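You operate a simulated robot arm through the tools that you are given. There is no shell and no other tool. Be economical: measure what you need, move in short steps, check, and stop when the job is done.

The job below is to be done with a simulated two-armed robot. You get a single attempt, and the scene is never put back.

JOB
Fetch the steel plug with a black grip and stand it on the middle shelf of the bench by the sink. Fetch the carton labelled "Tamrelle" from the top of the weighing bench and set it on the sealer side of the island bench. Press the button of bay two two times. Fetch the square carton with a blue stripe and set it on top of the silver small steel shelf. Take the glass dish marked one on the top of the birch counter and put it away on the third shelf from the floor from the top of the grey shelving. Take the steel cartridge with a purple band and put it on the top of the bench by the sink. Open the lower door three, put the seal ring with a green knob on the top shelf behind lower door three, then shut the three. Fetch the jar labelled "used" from the top of the window bench and stand it on top of the silver roll of foil. Hold the blue caddy on the top of the window bench steady with one hand and put the carton that says "pins" from the top of the window bench in it with the other. Put the carton that says "seals" from the top of the window bench on the top of the dark-top bench. Lift the light box lid open. Do these in any order. Set down upright: steel plug with a black grip, carton, jar.

Only the result counts: the job must be done as asked and must still hold three seconds after the hand-in. Knocking over, shifting, dropping, spilling or breaking anything else fails it. Lids that push on must go on centred and level and be pressed home; caps that screw on are set level and turned clockwise until they are tight.

ROBOT AND FRAMES
Two 6-joint arms with two-finger parallel grippers on one trunk, on a base that drives. Base frame: it is fixed to the floor where the robot stands at the start and does not move with it; the origin is under the middle of the robot, x ahead of it, y to its left, z up; the surface under the hand at the start is at about z = 0.9. Lengths are in m, angles in degrees, forces in N, time in s.
The left shoulder is at the start at [-0.077, 0.177, 0.832], the right one opposite. With the tool pointing down near the work surface each hand reaches from about 0.1 to 0.7 m from the robot's upright axis, wherever it stands, measured 20 degrees to its own side. Places, roughly: blue caddy (18x13x13 cm) [4.2, 0.7, 0.9]; blue carton of wipes, white pouch carton [1.5, 0.25, 1]; button of bay two [0.1, 4.7, 0.9]; glass dish marked one [1, 5, 1]; jar marked beads, jar with a black lid [4, 1, 1]; light box lid [0.8, 3.1, 1]; lower door three [-1.6, 4.5, 0.6]; middle shelf of the bench by the sink [4.2, 2.9, 0.4]; roll of foil (6x6x5 cm) [4, 1, 0.9]; seal ring with a green knob (6x6x4 cm) [2.3, 4.7, 0.9]; sealer side of the island bench [1.5, 3, 0.9]; slim carton with a brown stripe, slim carton with  [4.25, 1, 1]; small carton with a blue stripe, small carton with [4.25, 1.75, 1]; small steel shelf (24x11x9 cm) [1.7, 4.8, 1]; square carton with a blue stripe [0, 4.5, 1]; steel cartridge with a purple band [4, 1.75, 1]; steel plug with a black grip (3x3x8 cm) [0.5, -0.1, 1]; third shelf from the floor of the grey shelving [2.1, 4.8, 0.9]; top of the bench by the sink [4.2, 3.2, 0.9]; top of the dark-top bench [0.6, 0.2, 0.9]; top shelf behind lower door three [-1.6, 4.8, 0.8]. Payload 1.57 kg a hand.
Tool frame (each hand has its own): the origin (TCP) lies between the finger pads and is the grasp point; the fingertips stand 0.03 m ahead of it; z points along the fingers, y is the line along which they close. The gripper opens to 0.08 m. The fingers are 0.017 m wide and 0.012 m thick; the gripper's body (0.04 by 0.082 m) begins 0.08 m behind the TCP.
Orientation is that of the tool frame in the base frame, as a unit quaternion [w, x, y, z]. With the fingers straight down and closing along the base's y, the tool's x points along the base's -x, its y along +y and its z along -z.

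CONTROLS
- The arms move only by the tool send_rows. It takes "left_deltas", "right_deltas" or both (then of equal length, played together; a hand with none holds still); each is a list of rows, each a list of 7 numbers: the shift along the tool's x, y, z in m, then the turn, a rotation vector about the tool's x, y, z in degrees, then the finger opening in m, from 0 to 0.08. In form: [[dx, dy, dz, wx, wy, wz, fingers], ...]. A call has 1 to 8 rows; each row is the pose to reach, as a shift and turn from the pose commanded when the call began, along the tool's axes at that moment. A row lasts 0.2 s, in which the tool goes at most 0.05 m and 8.6 degrees; a call with a longer step from one row to the next is refused whole, and so is a gripper value outside its range. A pose out of reach is approached as far as the arm can. The call stops where the force on the tool passes 40 N (or 10 N more than at its start, if that is more) or the arm is blocked; 0.2 s more then pass. The fingers move at their own pace (about 0.072 m/s each) and stop on an object; they squeeze with about 38 N. The grip force told is the motor's: it shows also when the fingers shut on nothing. Time passes only in rows, and 0.2 s behind the last, so rows that repeat a pose let the fingers close. The reply holds the time, the measured pose of the TCP, the force on the tool along the base axes, the opening and the grip force, in the units named above and with some noise, with the torque about the TCP (base axes, N m) and any sound that the robot's microphone picked up.
- Cameras (640 x 400 px; columns grow to the right, rows downward): "scene" is now at [0.0369, -0.0022, 1.5568]; the picture's right is [-0.00, -1.00, 0.00], its down [-0.74, 0.00, -0.67] and it looks along [0.67, -0.00, -0.74] (base axes); focal length 295 px, centre (320, 200). "left" rides on the left gripper at [0.072, 0.007, -0.122] in its tool frame; the picture's right is [-0.09, 1.00, 0.00], its down [-0.84, -0.08, -0.54] and it looks along [-0.54, -0.05, 0.84] (tool axes); focal length 238 px, centre (320, 200). "right" rides on the right gripper at [0.072, -0.007, -0.122] in its tool frame; the picture's right is [0.09, 1.00, 0.00], its down [-0.84, 0.08, -0.54] and it looks along [-0.54, 0.05, 0.84] (tool axes); focal length 238 px, centre (320, 200). There is no depth. A picture from a camera that has moved, and an enlarged one, comes with that camera's place and axes in the base frame and with its lens.
- camera(camera): a new picture of that camera. It takes no simulated time.
- move_column(by): slides the trunk up (or, below 0, down) by that many m; the arms and the scene camera ride with it, the base frame stays. It gives what a move gives, with no picture.
- drive_base(legs): drives the robot by 1 to 6 legs, each [ahead, left, turn to the left] in m, m and degrees, along the robot's own axes; the way and the turn of a leg run together, so that a leg with both is an arc; at most 1.5 m and 180 degrees a leg. The arms and the cameras ride along, it lands a little off, and it stops where it bumps. It gives what a move gives.
- head_to(pan, tilt): turns the head with the scene camera to pan (to the left, within 143 degrees either way) and tilt (down, from -29 to 69), counted from straight ahead of the robot. It gives what a move gives.
- close_up(camera, box): a new picture of the part [left, top, right, bottom] of that camera's present view, enlarged. It takes no simulated time.
- close_job(): hands the job in; it is judged then, once.

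Go step by step. Nothing tells you exact positions but the pictures and the camera data: compare them with the known pose of the tool, close in by small moves and look again before you grip or let go. The budget is 546 turns and 354 pictures, counting those below and the enlarged ones. Unless the task says otherwise, let go and move clear before handing in.

The tools are called after ">>>" by a JSON object that holds its "api" and its "payload". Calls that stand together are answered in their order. send_rows: Moves the arms, as the interface text tells. Its arguments: {"type":"object","properties":{"left_deltas":{"type":"array","items":{"type":"array","items":{"type":"number"}}},"right_deltas":{"type":"array","items":{"type":"array","items":{"type":"number"}}}},"required":[]} The other tools are called the same way: move_column (by) slides the trunk up or down; drive_base (legs) drives the base; head_to (pan, tilt) turns the head that bears the scene camera; camera (camera) takes a picture; close_up (camera, box) takes an enlarged picture of a part of a camera's view; close_job () hands the job in.

At the start:

```text
time_s: 0.0
left_position: [0.4569, 0.1372, 1.12]
left_ee_rot: [-0.001, 0.001, 1.0, -0.001]
left_contact_force: [-0.3, -0.7, 0.4]
left_ft_torque: [0.02, -0.02, -0.01]
left_finger_gap: 0.0801
left_grasp_force: 0.0
right_position: [0.4264, -0.2498, 1.14]
right_ee_rot: [0.001, 0.0, 1.0, 0.0]
right_contact_force: [0.0, -0.1, 0.6]
right_ft_torque: [0.01, 0.0, -0.04]
right_finger_gap: 0.0801
right_grasp_force: 0.1
trunk travel left (down, up): [-0.275, 0.053]
robot x, y, heading: [-0.0003, -0.0006, 0.3]
head pan, tilt: [-0.2, 48.2]
```

scene: 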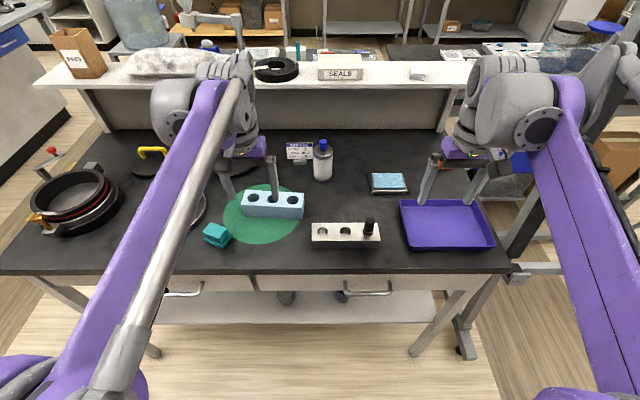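
right: 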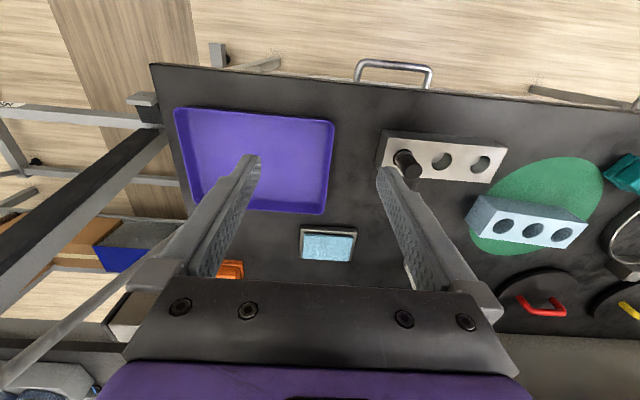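
left: 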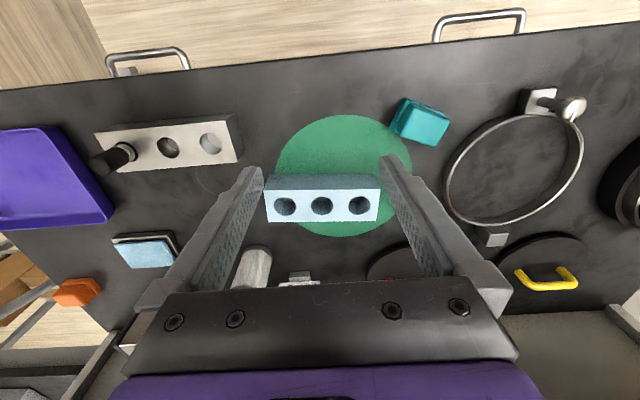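

The steel plug with the black grip sits in the pale block on the dark-top bench, just ahead and to the right. I'll look around first to learn the layout.

>>> {"api": "head_to", "payload": {"pan": 0, "tilt": 15}}

>>> {"api": "camera", "payload": {"camera": "scene"}}

>>> {"api": "close_up", "payload": {"camera": "right", "box": [350, 100, 550, 225]}}

```text
time_s: 1.0
left_position: [0.4582, 0.137, 1.1207]
left_ee_rot: [-0.001, 0.0, 1.0, -0.001]
left_contact_force: [0.0, -0.1, -0.7]
left_ft_torque: [0.0, 0.02, 0.02]
left_finger_gap: 0.08
left_grasp_force: 0.0
right_position: [0.4275, -0.2496, 1.1401]
right_ee_rot: [-0.001, 0.0, 1.0, 0.0]
right_contact_force: [-0.1, -0.3, 0.4]
right_ft_torque: [-0.01, -0.03, 0.01]
right_finger_gap: 0.0801
right_grasp_force: 0.0
trunk travel left (down, up): [-0.275, 0.053]
robot x, y, heading: [-0.0, 0.0005, -0.1]
head pan, tilt: [0.0, 15.0]
```

```text
350 pictures are left
camera scene: at [0.0517, -0.0019, 1.6079], right [0.0, -1.0, 0.0], down [-0.26, 0.0, -0.97], along [0.97, 0.0, -0.26], focal length 295 px, centre (320, 200)
```

scene: 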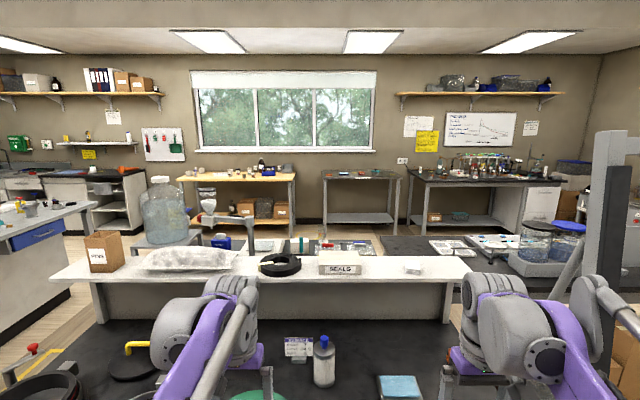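

```text
3.20 times, centred on (450, 162) of right
camera zoom: at [0.3548, -0.2561, 1.2626], right [-0.09, 1.0, 0.0], down [0.84, 0.08, 0.54], along [0.54, 0.05, -0.84], focal length 763 px, centre (-96, 320)
```

zoom: 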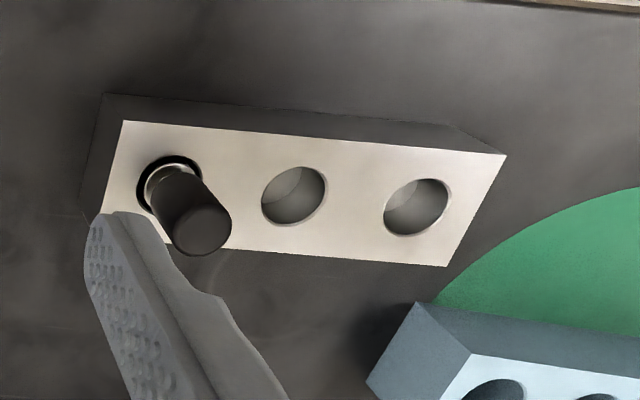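

Looking farther, I want enlarged views of the far benches to identify them and read the labels.

>>> {"api": "close_up", "payload": {"camera": "scene", "box": [160, 130, 320, 230]}}

>>> {"api": "close_up", "payload": {"camera": "scene", "box": [200, 220, 440, 370]}}

>>> {"api": "head_to", "payload": {"pan": 60, "tilt": 15}}

>>> {"api": "camera", "payload": {"camera": "scene"}}

```text
4.00 times, centred on (240, 180) of scene
camera zoom: at [0.0517, -0.0019, 1.6079], right [0.0, -1.0, 0.0], down [-0.26, 0.0, -0.97], along [0.97, 0.0, -0.26], focal length 1179 px, centre (640, 280)
```

zoom: 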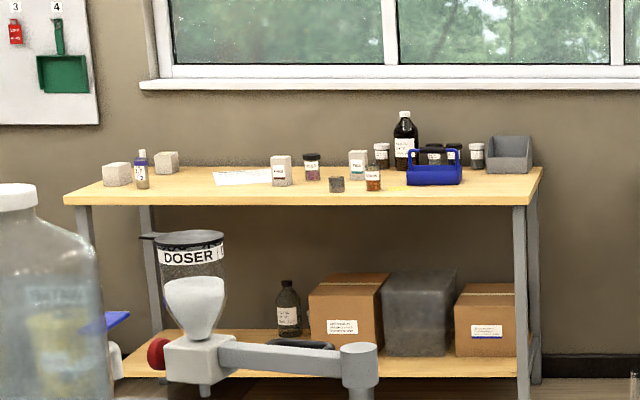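

```text
2.67 times, centred on (320, 295) of scene
camera zoom: at [0.0517, -0.0019, 1.6079], right [0.0, -1.0, 0.0], down [-0.26, 0.0, -0.97], along [0.97, 0.0, -0.26], focal length 786 px, centre (320, -53)
```

zoom: 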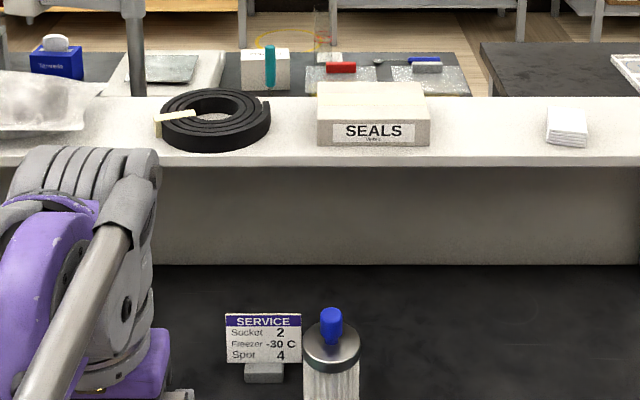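

```text
time_s: 2.3
left_position: [0.4574, 0.1374, 1.1217]
left_ee_rot: [-0.001, 0.0, 1.0, -0.001]
left_contact_force: [0.1, -0.3, -0.6]
left_ft_torque: [0.02, 0.03, 0.02]
left_finger_gap: 0.0798
left_grasp_force: 0.1
right_position: [0.4279, -0.2497, 1.1388]
right_ee_rot: [0.0, -0.001, 1.0, 0.0]
right_contact_force: [0.8, 0.0, 0.3]
right_ft_torque: [0.01, 0.0, 0.02]
right_finger_gap: 0.0802
right_grasp_force: 0.1
trunk travel left (down, up): [-0.275, 0.053]
robot x, y, heading: [-0.0011, 0.001, 0.0]
head pan, tilt: [60.0, 15.0]
```

```text
346 pictures are left
camera scene: at [0.005, 0.079, 1.608], right [0.87, -0.5, 0.0], down [-0.13, -0.22, -0.97], along [0.48, 0.84, -0.26], focal length 295 px, centre (320, 200)
```

scene: 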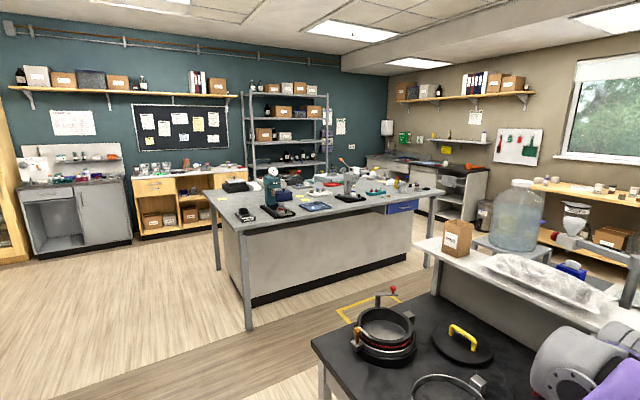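

The layout is clear ahead: window bench, weighing bench behind the ledge, island, birch counter, shelving. I'll look further left.

>>> {"api": "close_up", "payload": {"camera": "scene", "box": [0, 130, 160, 230]}}

>>> {"api": "close_up", "payload": {"camera": "scene", "box": [120, 130, 280, 230]}}

>>> {"api": "close_up", "payload": {"camera": "scene", "box": [220, 110, 460, 260]}}

>>> {"api": "head_to", "payload": {"pan": 115, "tilt": 15}}

>>> {"api": "camera", "payload": {"camera": "scene"}}

```text
4.00 times, centred on (80, 180) of scene
camera zoom: at [0.005, 0.079, 1.608], right [0.87, -0.5, 0.0], down [-0.13, -0.22, -0.97], along [0.48, 0.84, -0.26], focal length 1179 px, centre (1280, 280)
```

zoom: 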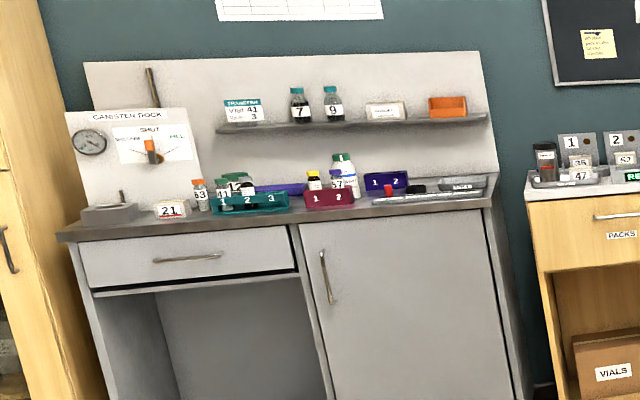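

```text
4.00 times, centred on (200, 180) of scene
camera zoom: at [0.005, 0.079, 1.608], right [0.87, -0.5, 0.0], down [-0.13, -0.22, -0.97], along [0.48, 0.84, -0.26], focal length 1179 px, centre (800, 280)
```

zoom: 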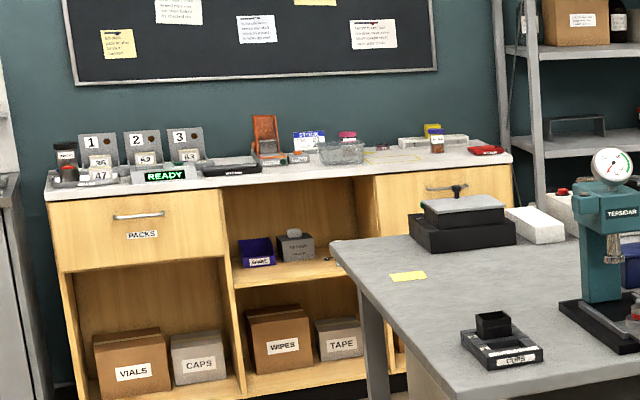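

```text
2.67 times, centred on (340, 185) of scene
camera zoom: at [0.005, 0.079, 1.608], right [0.87, -0.5, 0.0], down [-0.13, -0.22, -0.97], along [0.48, 0.84, -0.26], focal length 786 px, centre (267, 240)
```

zoom: 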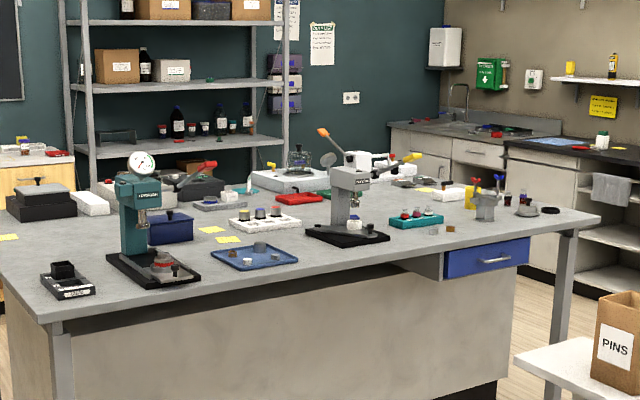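

```text
time_s: 3.5
left_position: [0.4579, 0.1371, 1.1197]
left_ee_rot: [0.001, 0.0, 1.0, 0.0]
left_contact_force: [0.1, -0.1, 0.0]
left_ft_torque: [-0.03, 0.01, 0.01]
left_finger_gap: 0.08
left_grasp_force: 0.1
right_position: [0.4269, -0.2492, 1.1395]
right_ee_rot: [0.0, 0.001, 1.0, 0.0]
right_contact_force: [-0.7, -0.3, 0.5]
right_ft_torque: [-0.01, -0.01, 0.0]
right_finger_gap: 0.0801
right_grasp_force: 0.0
trunk travel left (down, up): [-0.275, 0.053]
robot x, y, heading: [-0.0012, 0.0006, -0.3]
head pan, tilt: [115.0, 15.0]
```

```text
342 pictures are left
camera scene: at [-0.0812, 0.0828, 1.608], right [0.91, 0.42, 0.0], down [0.11, -0.23, -0.97], along [-0.41, 0.88, -0.26], focal length 295 px, centre (320, 200)
```

scene: 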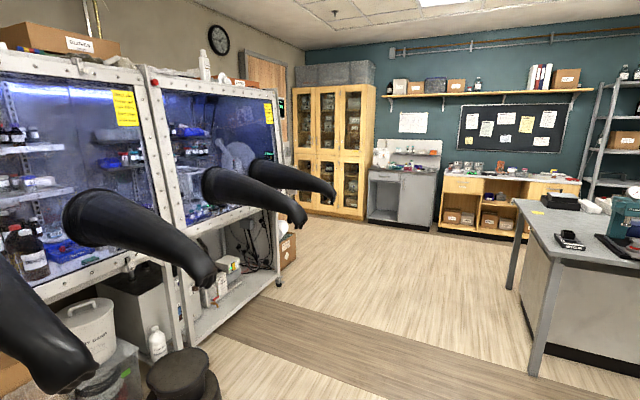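

The wooden glass cabinet at the far left holds door three. I'll start with the plug, moving the right hand above it (about [0.49, -0.117]).

>>> {"api": "send_rows", "payload": {"right_deltas": [[-0.02, 0.04, 0, 0, 0, 0, 0.08], [-0.04, 0.08, 0.01, 0, 0, 0, 0.08], [-0.06, 0.115, 0.03, 0, 0, 0, 0.08], [-0.063, 0.133, 0.06, 0, 0, 0, 0.08], [-0.063, 0.133, 0.07, 0, 0, 0, 0.08]]}}

>>> {"api": "camera", "payload": {"camera": "right"}}

```text
time_s: 4.7
left_position: [0.4573, 0.1375, 1.1207]
left_ee_rot: [0.0, 0.0, 1.0, 0.0]
left_contact_force: [0.3, 0.3, -0.6]
left_ft_torque: [0.0, -0.04, 0.0]
left_finger_gap: 0.0802
left_grasp_force: 0.0
right_position: [0.4884, -0.118, 1.0714]
right_ee_rot: [0.001, 0.0, 1.0, 0.0]
right_contact_force: [0.5, 0.8, 0.2]
right_ft_torque: [-0.02, -0.02, 0.0]
right_finger_gap: 0.0797
right_grasp_force: 0.1
trunk travel left (down, up): [-0.275, 0.053]
robot x, y, heading: [0.0029, -0.0014, 0.1]
head pan, tilt: [115.0, 15.0]
```

```text
341 pictures are left
camera right: at [0.4158, -0.1233, 1.194], right [-0.09, 1.0, 0.0], down [0.84, 0.08, 0.54], along [0.54, 0.05, -0.84], focal length 238 px, centre (320, 200)
```

right: 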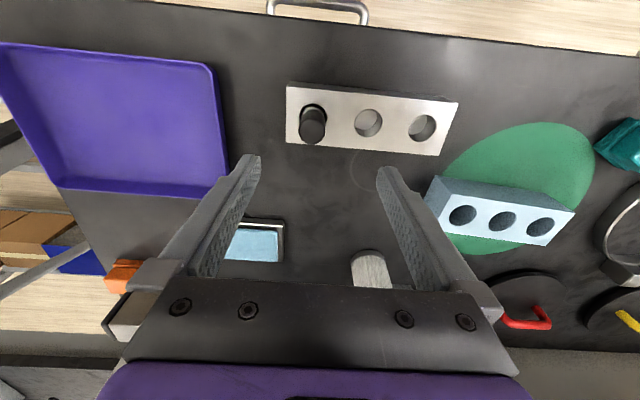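

The plug sits slightly nearer and to the right of the tool axis: about [0.478, -0.125]. I'll correct and descend.

>>> {"api": "send_rows", "payload": {"right_deltas": [[0.01, -0.007, 0.02, 0, 0, 0, 0.08], [0.01, -0.007, 0.06, 0, 0, 0, 0.08]]}}

>>> {"api": "camera", "payload": {"camera": "right"}}

>>> {"api": "head_to", "payload": {"pan": 0, "tilt": 50}}

>>> {"api": "close_up", "payload": {"camera": "scene", "box": [280, 150, 480, 275]}}

```text
time_s: 5.3
left_position: [0.4579, 0.1368, 1.1203]
left_ee_rot: [0.0, -0.001, 1.0, -0.001]
left_contact_force: [0.7, 0.6, 0.4]
left_ft_torque: [0.01, 0.02, -0.04]
left_finger_gap: 0.0796
left_grasp_force: 0.1
right_position: [0.4835, -0.1222, 1.0102]
right_ee_rot: [0.0, 0.0, 1.0, 0.0]
right_contact_force: [0.0, 0.5, 0.5]
right_ft_torque: [0.0, 0.02, -0.02]
right_finger_gap: 0.0798
right_grasp_force: 0.1
trunk travel left (down, up): [-0.275, 0.053]
robot x, y, heading: [-0.0011, 0.0031, 0.1]
head pan, tilt: [115.0, 15.0]
```

```text
340 pictures are left
camera right: at [0.4103, -0.1277, 1.1336], right [-0.09, 1.0, 0.0], down [0.84, 0.08, 0.54], along [0.54, 0.05, -0.84], focal length 238 px, centre (320, 200)
```

right: 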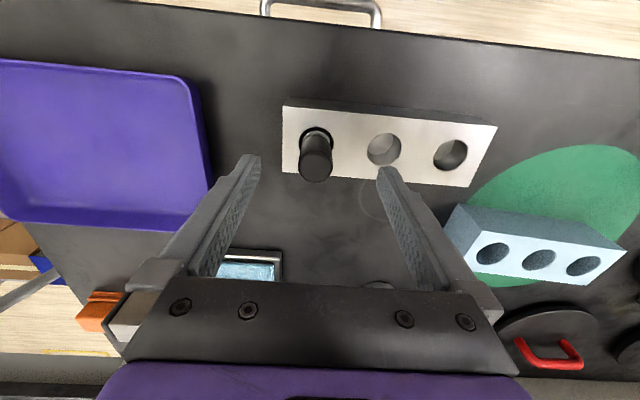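

```text
time_s: 7.3
left_position: [0.4581, 0.1369, 1.1214]
left_ee_rot: [0.0, 0.0, 1.0, 0.0]
left_contact_force: [-0.2, 0.6, -0.1]
left_ft_torque: [0.02, 0.0, 0.0]
left_finger_gap: 0.0801
left_grasp_force: 0.1
right_position: [0.4837, -0.1222, 1.0107]
right_ee_rot: [0.0, 0.0, 1.0, 0.001]
right_contact_force: [-0.8, 0.0, -0.5]
right_ft_torque: [0.03, 0.0, -0.01]
right_finger_gap: 0.0801
right_grasp_force: 0.0
trunk travel left (down, up): [-0.275, 0.053]
robot x, y, heading: [-0.0022, 0.0012, -0.2]
head pan, tilt: [0.0, 50.0]
```

```text
3.20 times, centred on (380, 212) of scene
camera zoom: at [0.0352, -0.0019, 1.5543], right [0.0, -1.0, 0.0], down [-0.77, 0.0, -0.64], along [0.64, 0.0, -0.77], focal length 943 px, centre (128, 160)
```

zoom: 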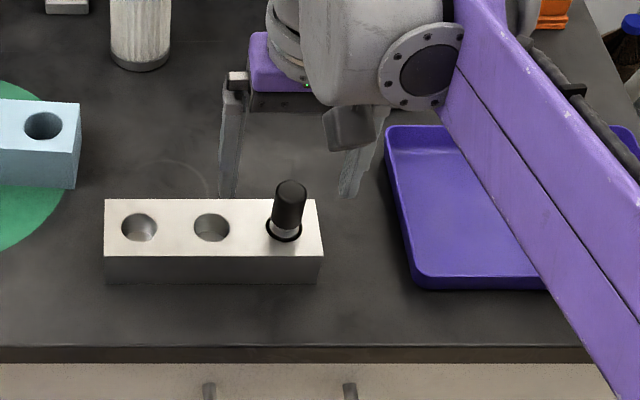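

Alignment looks right in x; I'll shift slightly in y, descend and grip the plug by its black grip.

>>> {"api": "send_rows", "payload": {"right_deltas": [[0, -0.004, 0.03, 0, 0, 0, 0.08], [0, -0.004, 0.051, 0, 0, 0, 0.08], [0, -0.004, 0.051, 0, 0, 0, 0.0], [0, -0.004, 0.051, 0, 0, 0, 0.0], [0, -0.004, 0.051, 0, 0, 0, 0.0]]}}

>>> {"api": "camera", "payload": {"camera": "right"}}

```text
time_s: 7.9
left_position: [0.4577, 0.1373, 1.1193]
left_ee_rot: [0.001, 0.0, 1.0, 0.0]
left_contact_force: [0.5, 0.1, -0.4]
left_ft_torque: [0.0, -0.02, 0.03]
left_finger_gap: 0.08
left_grasp_force: 0.2
right_position: [0.4791, -0.1251, 0.9701]
right_ee_rot: [0.0, 0.0, 1.0, 0.002]
right_contact_force: [-2.8, -1.5, 10.1]
right_ft_torque: [0.38, 0.06, 0.03]
right_finger_gap: 0.0797
right_grasp_force: 0.1
trunk travel left (down, up): [-0.275, 0.053]
robot x, y, heading: [-0.0007, -0.0016, 0.0]
head pan, tilt: [0.0, 50.0]
stopped in row 2 (right hand): the force on the tool passed its limit at 67 N (the readings are from after the stop); the commanded pose is now the measured one
```

```text
338 pictures are left
camera right: at [0.4069, -0.1316, 1.093], right [-0.09, 1.0, 0.0], down [0.84, 0.07, 0.54], along [0.54, 0.05, -0.84], focal length 238 px, centre (320, 200)
```

right: 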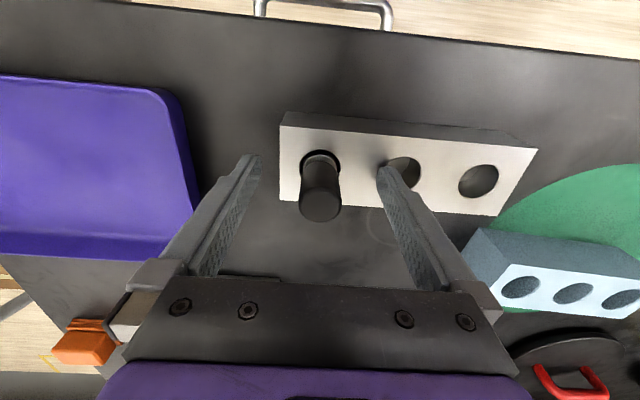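

The block's top is at z≈0.94, so I'm at the right height. I'll rise 4 mm and close on the grip.

>>> {"api": "send_rows", "payload": {"right_deltas": [[0.003, 0, -0.005, 0, 0, 0, 0.08], [0.003, 0, -0.005, 0, 0, 0, 0.05], [0.003, 0, -0.005, 0, 0, 0, 0.0], [0.003, 0, -0.005, 0, 0, 0, 0.0], [0.003, 0, -0.005, 0, 0, 0, 0.0]]}}

>>> {"api": "camera", "payload": {"camera": "right"}}

>>> {"api": "close_up", "payload": {"camera": "scene", "box": [280, 150, 480, 275]}}

```text
time_s: 9.1
left_position: [0.4576, 0.1372, 1.1207]
left_ee_rot: [0.0, 0.0, 1.0, 0.0]
left_contact_force: [0.3, -0.3, 0.9]
left_ft_torque: [-0.01, 0.02, -0.02]
left_finger_gap: 0.0799
left_grasp_force: 0.1
right_position: [0.4781, -0.1249, 0.9754]
right_ee_rot: [0.0, 0.0, 1.0, 0.002]
right_contact_force: [-0.4, -0.6, -0.1]
right_ft_torque: [-0.02, -0.02, -0.01]
right_finger_gap: 0.0227
right_grasp_force: 35.1
trunk travel left (down, up): [-0.275, 0.053]
robot x, y, heading: [0.0018, -0.0019, 0.1]
head pan, tilt: [0.0, 50.0]
```

```text
337 pictures are left
camera right: at [0.4051, -0.1315, 1.0976], right [-0.09, 1.0, 0.0], down [0.84, 0.08, 0.54], along [0.54, 0.05, -0.84], focal length 238 px, centre (320, 200)
```

right: 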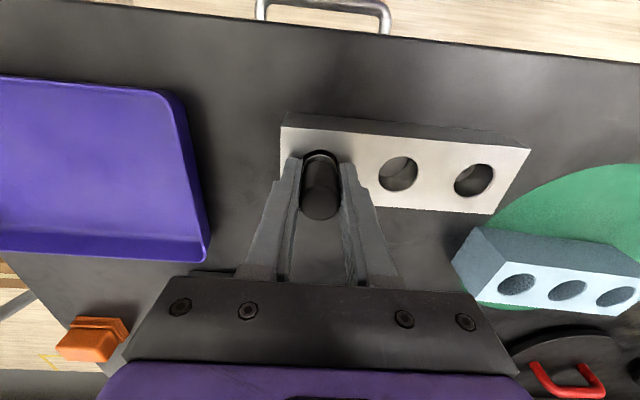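

```text
3.20 times, centred on (380, 212) of scene
camera zoom: at [0.0355, -0.002, 1.5543], right [0.0, -1.0, 0.0], down [-0.77, 0.0, -0.64], along [0.64, 0.0, -0.77], focal length 943 px, centre (128, 160)
```

zoom: 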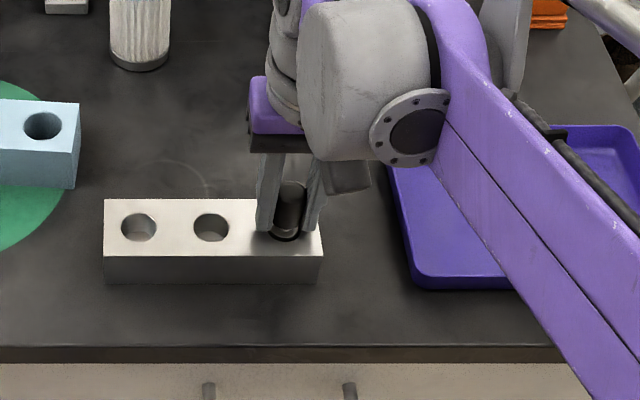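

Gripped at 23 mm. I'll lift straight up.

>>> {"api": "send_rows", "payload": {"right_deltas": [[0, 0, -0.03, 0, 0, 0, 0], [0, 0, -0.07, 0, 0, 0, 0], [0, 0, -0.11, 0, 0, 0, 0], [0, 0, -0.15, 0, 0, 0, 0], [0, 0, -0.15, 0, 0, 0, 0]]}}

>>> {"api": "camera", "payload": {"camera": "scene"}}

```text
time_s: 10.3
left_position: [0.4571, 0.1376, 1.1201]
left_ee_rot: [0.0, 0.0, 1.0, 0.0]
left_contact_force: [0.0, -1.2, 0.1]
left_ft_torque: [0.01, 0.01, 0.0]
left_finger_gap: 0.0799
left_grasp_force: 0.0
right_position: [0.4791, -0.1262, 1.1273]
right_ee_rot: [0.0, 0.0, 1.0, 0.002]
right_contact_force: [1.5, 0.0, -0.8]
right_ft_torque: [0.0, -0.01, 0.0]
right_finger_gap: 0.0228
right_grasp_force: 35.2
trunk travel left (down, up): [-0.275, 0.053]
robot x, y, heading: [-0.0006, -0.002, -0.1]
head pan, tilt: [0.0, 50.0]
```

```text
335 pictures are left
camera scene: at [0.0355, -0.002, 1.5543], right [0.0, -1.0, 0.0], down [-0.77, 0.0, -0.64], along [0.64, 0.0, -0.77], focal length 295 px, centre (320, 200)
```

scene: 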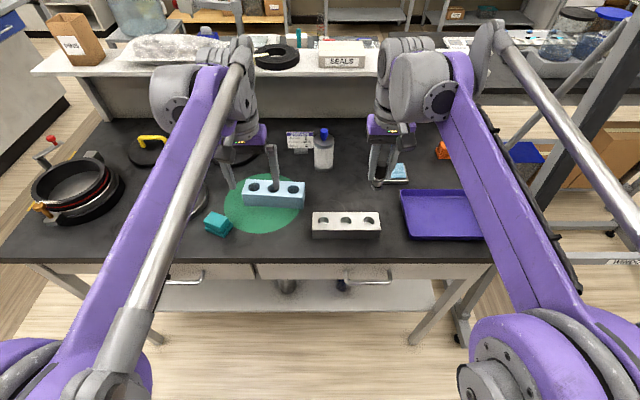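

The plug is out cleanly. I'll pull both hands in and up for travel, then back off and slide left to the aisle.

>>> {"api": "send_rows", "payload": {"left_deltas": [[0.04, 0, -0.02, 0, 0, 0, 0.08], [0.08, 0, -0.04, 0, 0, 0, 0.08], [0.12, 0, -0.06, 0, 0, 0, 0.08], [0.15, 0, -0.08, 0, 0, 0, 0.08], [0.15, 0, -0.08, 0, 0, 0, 0.0]], "right_deltas": [[0.04, -0.02, -0.02, 0, 0, 0, 0], [0.08, -0.04, -0.04, 0, 0, 0, 0], [0.12, -0.06, -0.06, 0, 0, 0, 0], [0.15, -0.08, -0.08, 0, 0, 0, 0], [0.15, -0.08, -0.08, 0, 0, 0, 0]]}}

>>> {"api": "drive_base", "payload": {"legs": [[-0.35, 0, 0], [0, 1.5, 0]]}}

>>> {"api": "head_to", "payload": {"pan": -20, "tilt": 20}}

>>> {"api": "camera", "payload": {"camera": "scene"}}

```text
time_s: 11.5
left_position: [0.3135, 0.1364, 1.1984]
left_ee_rot: [0.0, 0.0, 1.0, -0.001]
left_contact_force: [0.3, 0.4, 0.0]
left_ft_torque: [0.0, 0.01, 0.02]
left_finger_gap: 0.0255
left_grasp_force: 0.5
right_position: [0.3299, -0.203, 1.2051]
right_ee_rot: [-0.001, 0.0, 1.0, 0.001]
right_contact_force: [0.2, 0.7, -1.5]
right_ft_torque: [-0.01, 0.02, -0.04]
right_finger_gap: 0.0227
right_grasp_force: 35.1
trunk travel left (down, up): [-0.275, 0.053]
robot x, y, heading: [0.0001, 0.0014, -0.2]
head pan, tilt: [0.0, 50.0]
```

```text
time_s: 26.9
left_position: [-0.0438, 1.667, 1.1994]
left_ee_rot: [0.0, 0.0, 1.0, 0.0]
left_contact_force: [1.2, -0.8, 0.4]
left_ft_torque: [0.01, -0.02, 0.0]
left_finger_gap: 0.0
left_grasp_force: 21.6
right_position: [-0.0253, 1.3276, 1.2072]
right_ee_rot: [0.0, -0.001, 1.0, 0.001]
right_contact_force: [-0.1, 0.4, -0.8]
right_ft_torque: [0.02, 0.02, -0.02]
right_finger_gap: 0.0225
right_grasp_force: 36.0
trunk travel left (down, up): [-0.275, 0.053]
robot x, y, heading: [-0.3518, 1.5333, -0.1]
head pan, tilt: [0.0, 50.0]
```

```text
time_s: 27.8
left_position: [-0.0433, 1.6674, 1.1987]
left_ee_rot: [0.001, 0.0, 1.0, 0.0]
left_contact_force: [-0.5, 0.0, 0.6]
left_ft_torque: [0.0, 0.01, 0.02]
left_finger_gap: 0.0
left_grasp_force: 21.2
right_position: [-0.0248, 1.3281, 1.2061]
right_ee_rot: [0.0, -0.001, 1.0, 0.002]
right_contact_force: [-0.4, -1.1, -1.6]
right_ft_torque: [-0.01, 0.0, 0.02]
right_finger_gap: 0.0229
right_grasp_force: 35.5
trunk travel left (down, up): [-0.275, 0.053]
robot x, y, heading: [-0.3514, 1.5301, 0.2]
head pan, tilt: [-20.0, 20.0]
```

```text
334 pictures are left
camera scene: at [-0.3081, 1.4971, 1.5998], right [-0.34, -0.94, 0.0], down [-0.32, 0.12, -0.94], along [0.88, -0.32, -0.34], focal length 295 px, centre (320, 200)
```

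scene: 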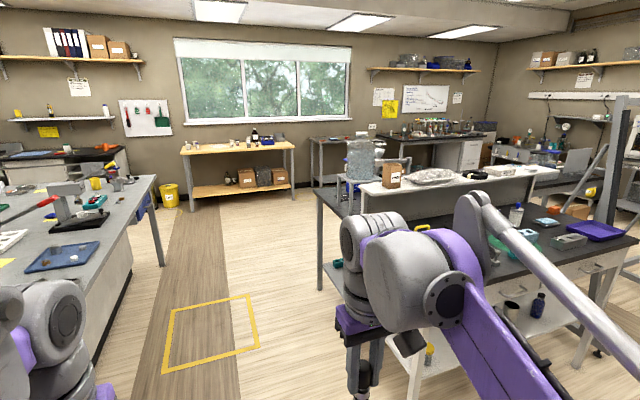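

The aisle is clear. I'll drive ahead past the island and look back at the weighing bench.

>>> {"api": "drive_base", "payload": {"legs": [[1.5, -0.03, 0], [1.25, 0, 0]]}}

>>> {"api": "head_to", "payload": {"pan": -120, "tilt": 30}}

>>> {"api": "camera", "payload": {"camera": "scene"}}

```text
refused: leg 1 is longer than a leg can be; nothing moved
```

```text
time_s: 29.6
left_position: [-0.0438, 1.6665, 1.1973]
left_ee_rot: [0.0, -0.001, 1.0, 0.001]
left_contact_force: [-0.3, -0.3, -0.2]
left_ft_torque: [0.01, 0.02, 0.03]
left_finger_gap: 0.0001
left_grasp_force: 21.3
right_position: [-0.0258, 1.329, 1.2063]
right_ee_rot: [0.0, -0.001, 1.0, 0.002]
right_contact_force: [0.3, -0.1, -1.9]
right_ft_torque: [0.01, -0.02, 0.0]
right_finger_gap: 0.0229
right_grasp_force: 35.2
trunk travel left (down, up): [-0.275, 0.053]
robot x, y, heading: [-0.3534, 1.5323, -0.0]
head pan, tilt: [-120.0, 30.0]
```

```text
333 pictures are left
camera scene: at [-0.4407, 1.4504, 1.5838], right [-0.87, 0.5, 0.0], down [0.25, 0.43, -0.87], along [-0.43, -0.75, -0.5], focal length 295 px, centre (320, 200)
```

scene: 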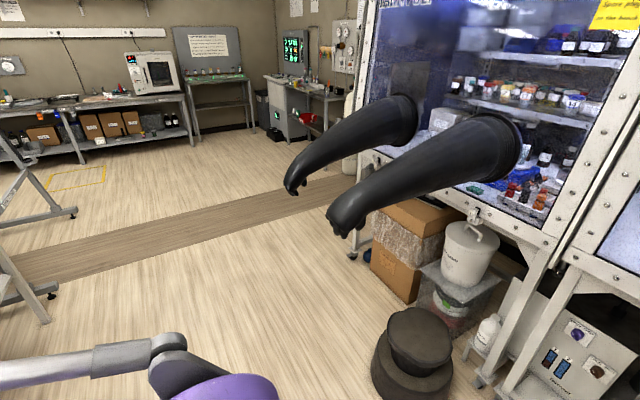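

The leg was slightly too long, so I'll split it.

>>> {"api": "drive_base", "payload": {"legs": [[1.4, -0.03, 0], [1.3, 0, 0]]}}

>>> {"api": "head_to", "payload": {"pan": -110, "tilt": 25}}

>>> {"api": "camera", "payload": {"camera": "scene"}}

```text
time_s: 42.4
left_position: [2.594, 1.6256, 1.1985]
left_ee_rot: [-0.001, 0.004, 1.0, 0.0]
left_contact_force: [-0.9, -0.8, 0.5]
left_ft_torque: [0.02, 0.02, 0.01]
left_finger_gap: 0.0001
left_grasp_force: 21.7
right_position: [2.6092, 1.288, 1.2063]
right_ee_rot: [0.0, 0.004, 1.0, 0.002]
right_contact_force: [0.6, 0.5, 0.0]
right_ft_torque: [0.03, -0.04, -0.01]
right_finger_gap: 0.0228
right_grasp_force: 35.6
trunk travel left (down, up): [-0.275, 0.053]
robot x, y, heading: [2.2828, 1.4932, -0.6]
head pan, tilt: [-120.0, 30.0]
```

```text
time_s: 43.1
left_position: [2.5941, 1.6269, 1.1977]
left_ee_rot: [0.0, 0.004, 1.0, -0.001]
left_contact_force: [-0.4, -0.1, 0.3]
left_ft_torque: [0.01, -0.01, 0.0]
left_finger_gap: 0.0
left_grasp_force: 21.0
right_position: [2.6088, 1.2861, 1.2055]
right_ee_rot: [0.0, 0.005, 1.0, 0.002]
right_contact_force: [0.9, 0.0, -0.6]
right_ft_torque: [-0.02, -0.01, -0.01]
right_finger_gap: 0.0228
right_grasp_force: 35.6
trunk travel left (down, up): [-0.275, 0.053]
robot x, y, heading: [2.2832, 1.4928, -0.5]
head pan, tilt: [-110.0, 25.0]
```

```text
332 pictures are left
camera scene: at [2.2082, 1.4052, 1.5918], right [-0.94, 0.35, 0.0], down [0.15, 0.4, -0.91], along [-0.32, -0.85, -0.42], focal length 295 px, centre (320, 200)
```

scene: 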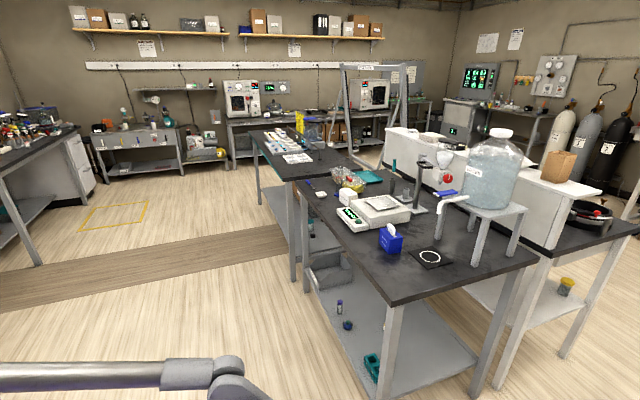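

>>> {"api": "close_up", "payload": {"camera": "scene", "box": [300, 150, 460, 250]}}

```text
4.00 times, centred on (380, 200) of scene
camera zoom: at [2.2082, 1.4052, 1.5918], right [-0.94, 0.35, 0.0], down [0.15, 0.4, -0.91], along [-0.32, -0.85, -0.42], focal length 1179 px, centre (80, 200)
```

zoom: 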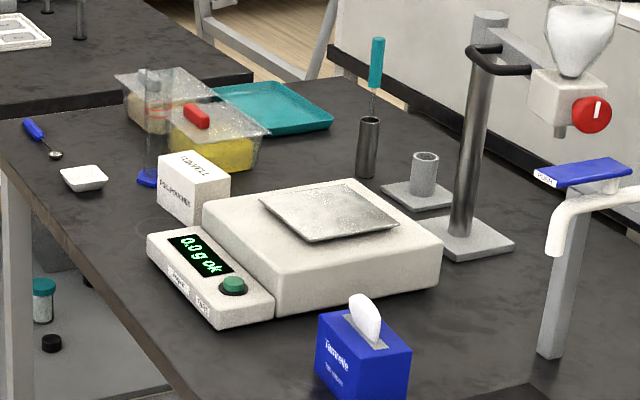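

Tamrelle is the blue carton at about [1.57, 0.54]. I'll turn to face −x and slide so it lies in front of the left hand, from the open side of the weighing bench.

>>> {"api": "drive_base", "payload": {"legs": [[0.1, 0, 0], [0, 0, 90], [0, 0, 90.5], [0, 0.8, 0]]}}

>>> {"api": "head_to", "payload": {"pan": 0, "tilt": 40}}

>>> {"api": "camera", "payload": {"camera": "scene"}}

```text
time_s: 58.7
left_position: [2.0678, 0.5889, 1.198]
left_ee_rot: [-0.001, 1.0, -0.003, 0.0]
left_contact_force: [-0.1, 0.4, 0.5]
left_ft_torque: [-0.06, 0.02, 0.01]
left_finger_gap: 0.0002
left_grasp_force: 20.9
right_position: [2.0522, 0.9277, 1.2055]
right_ee_rot: [0.002, 1.0, -0.003, 0.001]
right_contact_force: [0.3, -1.2, -0.6]
right_ft_torque: [0.01, -0.01, -0.01]
right_finger_gap: 0.0227
right_grasp_force: 35.0
trunk travel left (down, up): [-0.275, 0.053]
robot x, y, heading: [2.3825, 0.7208, 179.9]
head pan, tilt: [-110.0, 25.0]
```

```text
time_s: 60.6
left_position: [2.0693, 0.5881, 1.1975]
left_ee_rot: [0.0, 1.0, -0.003, 0.0]
left_contact_force: [0.1, -0.3, 0.4]
left_ft_torque: [0.0, 0.02, -0.02]
left_finger_gap: 0.0001
left_grasp_force: 22.1
right_position: [2.0528, 0.9277, 1.2068]
right_ee_rot: [0.002, 1.0, -0.002, 0.001]
right_contact_force: [0.0, 0.1, -0.1]
right_ft_torque: [0.04, -0.02, 0.02]
right_finger_gap: 0.0231
right_grasp_force: 35.6
trunk travel left (down, up): [-0.275, 0.053]
robot x, y, heading: [2.3816, 0.7199, 179.8]
head pan, tilt: [0.0, 40.0]
```

```text
330 pictures are left
camera scene: at [2.3358, 0.7209, 1.5685], right [0.01, 1.0, 0.0], down [0.64, 0.0, -0.77], along [-0.77, 0.0, -0.64], focal length 295 px, centre (320, 200)
```

scene: 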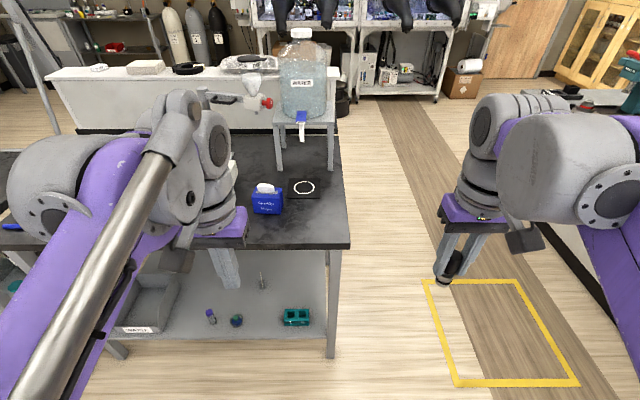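

>>> {"api": "close_up", "payload": {"camera": "scene", "box": [220, 150, 348, 230]}}

>>> {"api": "drive_base", "payload": {"legs": [[0.2, 0, 0]]}}

>>> {"api": "send_rows", "payload": {"left_deltas": [[-0.05, 0, 0, 0, 0, 0, 0.08], [-0.1, 0, 0, 0, 0, 0, 0.08], [-0.15, 0.0, 0.0, 0, 0, 0, 0.08], [-0.19, 0.0, 0.0, 0, 0, 0, 0.08]]}}

>>> {"api": "camera", "payload": {"camera": "left"}}

```text
5.00 times, centred on (284, 190) of scene
camera zoom: at [2.3358, 0.7209, 1.5685], right [0.01, 1.0, 0.0], down [0.64, 0.0, -0.77], along [-0.77, 0.0, -0.64], focal length 1473 px, centre (500, 250)
```

zoom: 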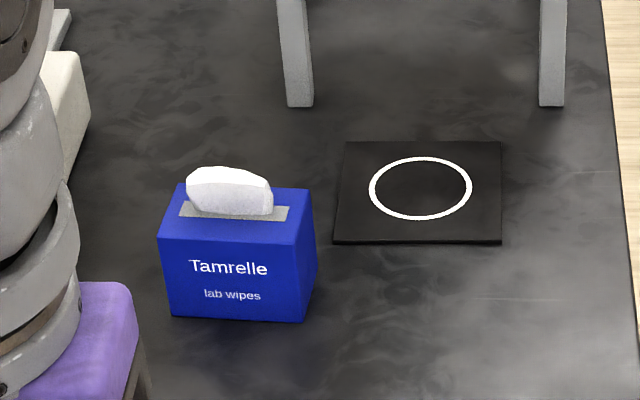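

```text
time_s: 62.2
left_position: [1.8733, 0.59, 1.198]
left_ee_rot: [0.0, 1.0, -0.003, 0.001]
left_contact_force: [0.2, 1.2, 0.2]
left_ft_torque: [0.02, 0.0, -0.02]
left_finger_gap: 0.0002
left_grasp_force: 21.6
right_position: [1.8565, 0.928, 1.2077]
right_ee_rot: [0.002, 1.0, -0.003, 0.0]
right_contact_force: [-0.1, 0.0, -0.5]
right_ft_torque: [-0.01, -0.02, -0.02]
right_finger_gap: 0.0228
right_grasp_force: 35.2
trunk travel left (down, up): [-0.275, 0.053]
robot x, y, heading: [2.1845, 0.7223, 179.5]
head pan, tilt: [0.0, 40.0]
```

```text
time_s: 63.2
left_position: [1.6826, 0.5902, 1.1965]
left_ee_rot: [0.0, 1.0, -0.003, 0.0]
left_contact_force: [-0.7, -0.3, -0.4]
left_ft_torque: [-0.03, -0.04, -0.01]
left_finger_gap: 0.08
left_grasp_force: 0.1
right_position: [1.8552, 0.9284, 1.2057]
right_ee_rot: [0.002, 1.0, -0.004, 0.001]
right_contact_force: [-0.8, 0.4, -1.1]
right_ft_torque: [-0.03, 0.01, -0.02]
right_finger_gap: 0.023
right_grasp_force: 35.5
trunk travel left (down, up): [-0.275, 0.053]
robot x, y, heading: [2.1834, 0.7245, 179.6]
head pan, tilt: [0.0, 40.0]
```

```text
328 pictures are left
camera left: at [1.7553, 0.5845, 1.3192], right [-0.1, -1.0, 0.0], down [-0.84, 0.08, 0.54], along [-0.54, 0.05, -0.84], focal length 238 px, centre (320, 200)
```

left: 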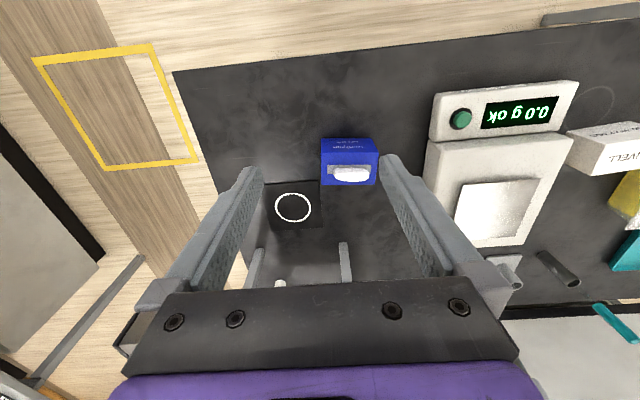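

The carton is about 9.5 cm wide in y and 5.5 cm deep in x, centred near [1.578, 0.55], top z≈0.97. I need to turn the left gripper 90° to close along x, then go above it.

>>> {"api": "send_rows", "payload": {"left_deltas": [[-0.015, 0.005, 0, 0, 0, 8.5, 0.08], [-0.03, 0.01, 0, 0, 0, 17, 0.08], [-0.045, 0.015, 0, 0, 0, 25.5, 0.08], [-0.06, 0.02, 0, 0, 0, 34, 0.08], [-0.075, 0.025, 0, 0, 0, 42.5, 0.08], [-0.09, 0.03, 0, 0, 0, 51, 0.08], [-0.1, 0.035, 0, 0, 0, 59.5, 0.08], [-0.105, 0.04, 0, 0, 0, 68, 0.08]]}}

>>> {"api": "send_rows", "payload": {"left_deltas": [[0, 0, 0.02, 0, 0, 8, 0.08], [0, 0, 0.05, 0, 0, 16, 0.08], [0, 0, 0.08, 0, 0, 22, 0.08], [0, 0, 0.09, 0, 0, 22, 0.08]]}}

>>> {"api": "camera", "payload": {"camera": "left"}}

>>> {"api": "camera", "payload": {"camera": "scene"}}

```text
time_s: 65.0
left_position: [1.6297, 0.5532, 1.1607]
left_ee_rot: [0.0, 0.826, -0.563, -0.001]
left_contact_force: [0.4, -0.6, 0.0]
left_ft_torque: [0.02, 0.02, 0.0]
left_finger_gap: 0.08
left_grasp_force: 0.0
left hand out of reach, approached as far as the arm can: row 3, 4, 5, 6, 7, 8
right_position: [1.8573, 0.9287, 1.2079]
right_ee_rot: [0.003, 1.0, -0.003, -0.001]
right_contact_force: [0.0, 1.0, -1.0]
right_ft_torque: [0.0, -0.01, -0.01]
right_finger_gap: 0.0228
right_grasp_force: 35.0
trunk travel left (down, up): [-0.275, 0.053]
robot x, y, heading: [2.1857, 0.726, 179.4]
head pan, tilt: [0.0, 40.0]
```

```text
time_s: 66.0
left_position: [1.6281, 0.5536, 1.0704]
left_ee_rot: [0.0, -0.705, 0.71, 0.001]
left_contact_force: [-0.3, 0.4, 0.5]
left_ft_torque: [0.02, -0.01, 0.02]
left_finger_gap: 0.0798
left_grasp_force: 0.1
right_position: [1.8568, 0.9305, 1.2067]
right_ee_rot: [0.002, 1.0, -0.004, 0.0]
right_contact_force: [0.3, -0.2, -1.5]
right_ft_torque: [0.0, 0.0, 0.03]
right_finger_gap: 0.0227
right_grasp_force: 35.2
trunk travel left (down, up): [-0.275, 0.053]
robot x, y, heading: [2.1835, 0.7247, 179.7]
head pan, tilt: [0.0, 40.0]
```

```text
327 pictures are left
camera left: at [1.6203, 0.4815, 1.1913], right [-1.0, 0.1, 0.0], down [0.08, 0.84, 0.54], along [0.05, 0.54, -0.84], focal length 238 px, centre (320, 200)
```

left: 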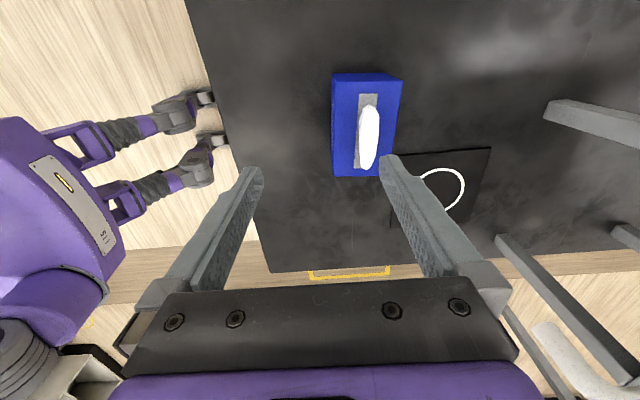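

```text
326 pictures are left
camera scene: at [2.1401, 0.7219, 1.5685], right [0.01, 1.0, 0.0], down [0.64, 0.0, -0.77], along [-0.77, 0.0, -0.64], focal length 295 px, centre (320, 200)
```

scene: 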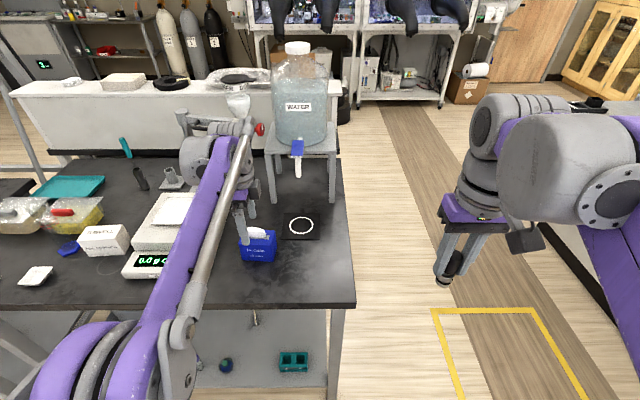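

Box centre refined to [1.583, 0.546]. I'll shift over it, go down and grip.

>>> {"api": "send_rows", "payload": {"left_deltas": [[0.004, 0.025, 0.01, 0, 0, 0, 0.08], [0.0075, 0.0445, 0.03, 0, 0, 0, 0.08], [0.0075, 0.0445, 0.03, 0, 0, 0, 0.08]]}}

>>> {"api": "camera", "payload": {"camera": "left"}}

```text
time_s: 66.8
left_position: [1.584, 0.5449, 1.0383]
left_ee_rot: [0.0, -0.706, 0.708, 0.0]
left_contact_force: [-0.4, 0.1, 0.7]
left_ft_torque: [0.0, -0.04, -0.02]
left_finger_gap: 0.0801
left_grasp_force: 0.2
right_position: [1.8576, 0.9287, 1.2068]
right_ee_rot: [0.002, 1.0, -0.003, 0.001]
right_contact_force: [0.1, -0.2, -0.5]
right_ft_torque: [-0.01, 0.01, 0.0]
right_finger_gap: 0.0229
right_grasp_force: 35.9
trunk travel left (down, up): [-0.275, 0.053]
robot x, y, heading: [2.1839, 0.7246, 179.8]
head pan, tilt: [0.0, 40.0]
```

```text
325 pictures are left
camera left: at [1.5765, 0.473, 1.1602], right [-1.0, 0.1, 0.0], down [0.08, 0.84, 0.54], along [0.05, 0.54, -0.84], focal length 238 px, centre (320, 200)
```

left: 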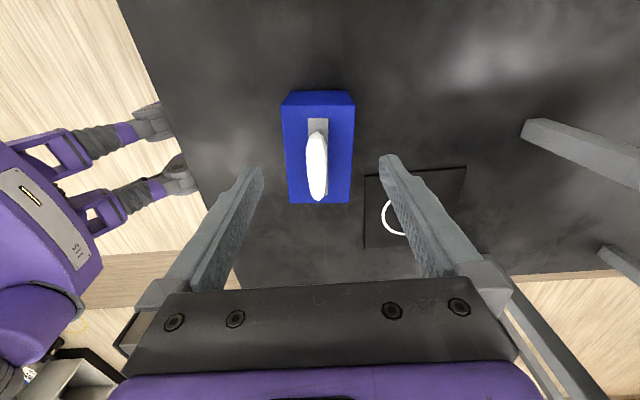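

Well centred. Down and grip.

>>> {"api": "send_rows", "payload": {"left_deltas": [[0, 0, 0.04, 0, 0, 0, 0.08], [0, 0, 0.08, 0, 0, 0, 0.08], [0, 0, 0.09, 0, 0, 0, 0.08], [0, 0, 0.09, 0, 0, 0, 0.0], [0, 0, 0.09, 0, 0, 0, 0.0], [0, 0, 0.09, 0, 0, 0, 0.0]]}}

>>> {"api": "camera", "payload": {"camera": "left"}}

```text
time_s: 68.2
left_position: [1.5813, 0.5436, 0.9482]
left_ee_rot: [0.0, -0.705, 0.709, 0.0]
left_contact_force: [0.1, 0.2, -0.1]
left_ft_torque: [-0.02, 0.0, -0.01]
left_finger_gap: 0.0589
left_grasp_force: 37.6
right_position: [1.857, 0.9277, 1.2055]
right_ee_rot: [0.001, 1.0, -0.004, 0.0]
right_contact_force: [0.6, 0.1, -0.6]
right_ft_torque: [0.03, -0.04, 0.05]
right_finger_gap: 0.0226
right_grasp_force: 35.6
trunk travel left (down, up): [-0.275, 0.053]
robot x, y, heading: [2.1848, 0.7242, 179.6]
head pan, tilt: [0.0, 40.0]
```

```text
324 pictures are left
camera left: at [1.575, 0.473, 1.0709], right [-1.0, 0.1, 0.0], down [0.08, 0.84, 0.54], along [0.05, 0.54, -0.84], focal length 238 px, centre (320, 200)
```

left: 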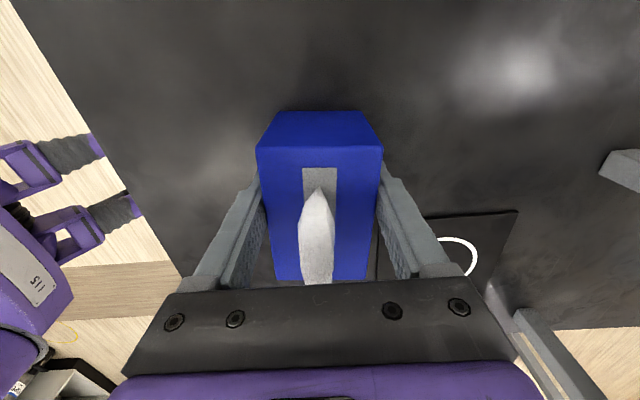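

Gripped. Lift and retract toward the robot.

>>> {"api": "send_rows", "payload": {"left_deltas": [[0, 0, -0.04, 0, 0, 0, 0], [0, 0, -0.08, 0, 0, 0, 0], [0, -0.01, -0.12, 0, 0, 0, 0], [0, -0.04, -0.15, 0, 0, 0, 0], [0, -0.08, -0.17, 0, 0, 0, 0], [0, -0.12, -0.19, 0, 0, 0, 0], [0, -0.16, -0.21, 0, 0, 0, 0], [0, -0.2, -0.22, 0, 0, 0, 0]]}}

>>> {"api": "send_rows", "payload": {"left_deltas": [[0, -0.03, 0, 0, 0, 0, 0], [0, -0.06, 0, 0, 0, 0, 0], [0, -0.06, 0, 0, 0, 0, 0]]}}

>>> {"api": "camera", "payload": {"camera": "scene"}}

```text
time_s: 70.0
left_position: [1.7833, 0.5425, 1.1684]
left_ee_rot: [-0.001, -0.705, 0.709, 0.001]
left_contact_force: [1.0, 0.3, -0.3]
left_ft_torque: [-0.05, -0.01, 0.0]
left_finger_gap: 0.0585
left_grasp_force: 37.6
right_position: [1.8575, 0.9283, 1.2051]
right_ee_rot: [0.001, 1.0, -0.004, -0.001]
right_contact_force: [0.0, -0.2, -0.6]
right_ft_torque: [0.0, -0.01, 0.02]
right_finger_gap: 0.0228
right_grasp_force: 35.6
trunk travel left (down, up): [-0.275, 0.053]
robot x, y, heading: [2.1827, 0.7235, 179.9]
head pan, tilt: [0.0, 40.0]
```

```text
time_s: 70.8
left_position: [1.842, 0.5407, 1.1697]
left_ee_rot: [0.0, -0.705, 0.709, 0.0]
left_contact_force: [0.6, -0.7, -1.4]
left_ft_torque: [0.0, 0.02, 0.02]
left_finger_gap: 0.0586
left_grasp_force: 38.2
right_position: [1.8559, 0.9294, 1.2063]
right_ee_rot: [0.002, 1.0, -0.004, 0.0]
right_contact_force: [-0.2, -0.7, -0.7]
right_ft_torque: [-0.05, 0.02, -0.02]
right_finger_gap: 0.0227
right_grasp_force: 34.9
trunk travel left (down, up): [-0.275, 0.053]
robot x, y, heading: [2.1857, 0.7253, 179.5]
head pan, tilt: [0.0, 40.0]
```

```text
323 pictures are left
camera scene: at [2.1387, 0.7218, 1.5685], right [0.01, 1.0, 0.0], down [0.64, 0.0, -0.77], along [-0.77, 0.0, -0.64], focal length 295 px, centre (320, 200)
```

scene: 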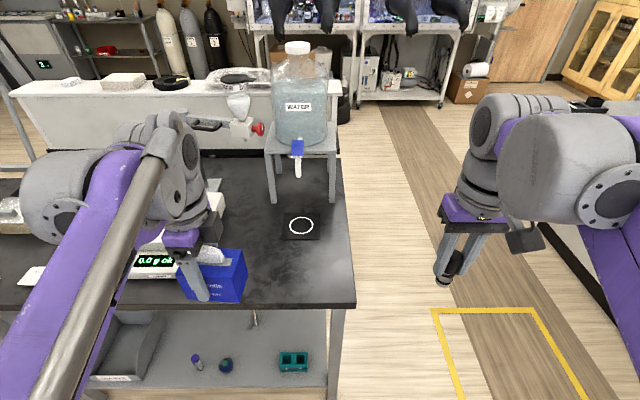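

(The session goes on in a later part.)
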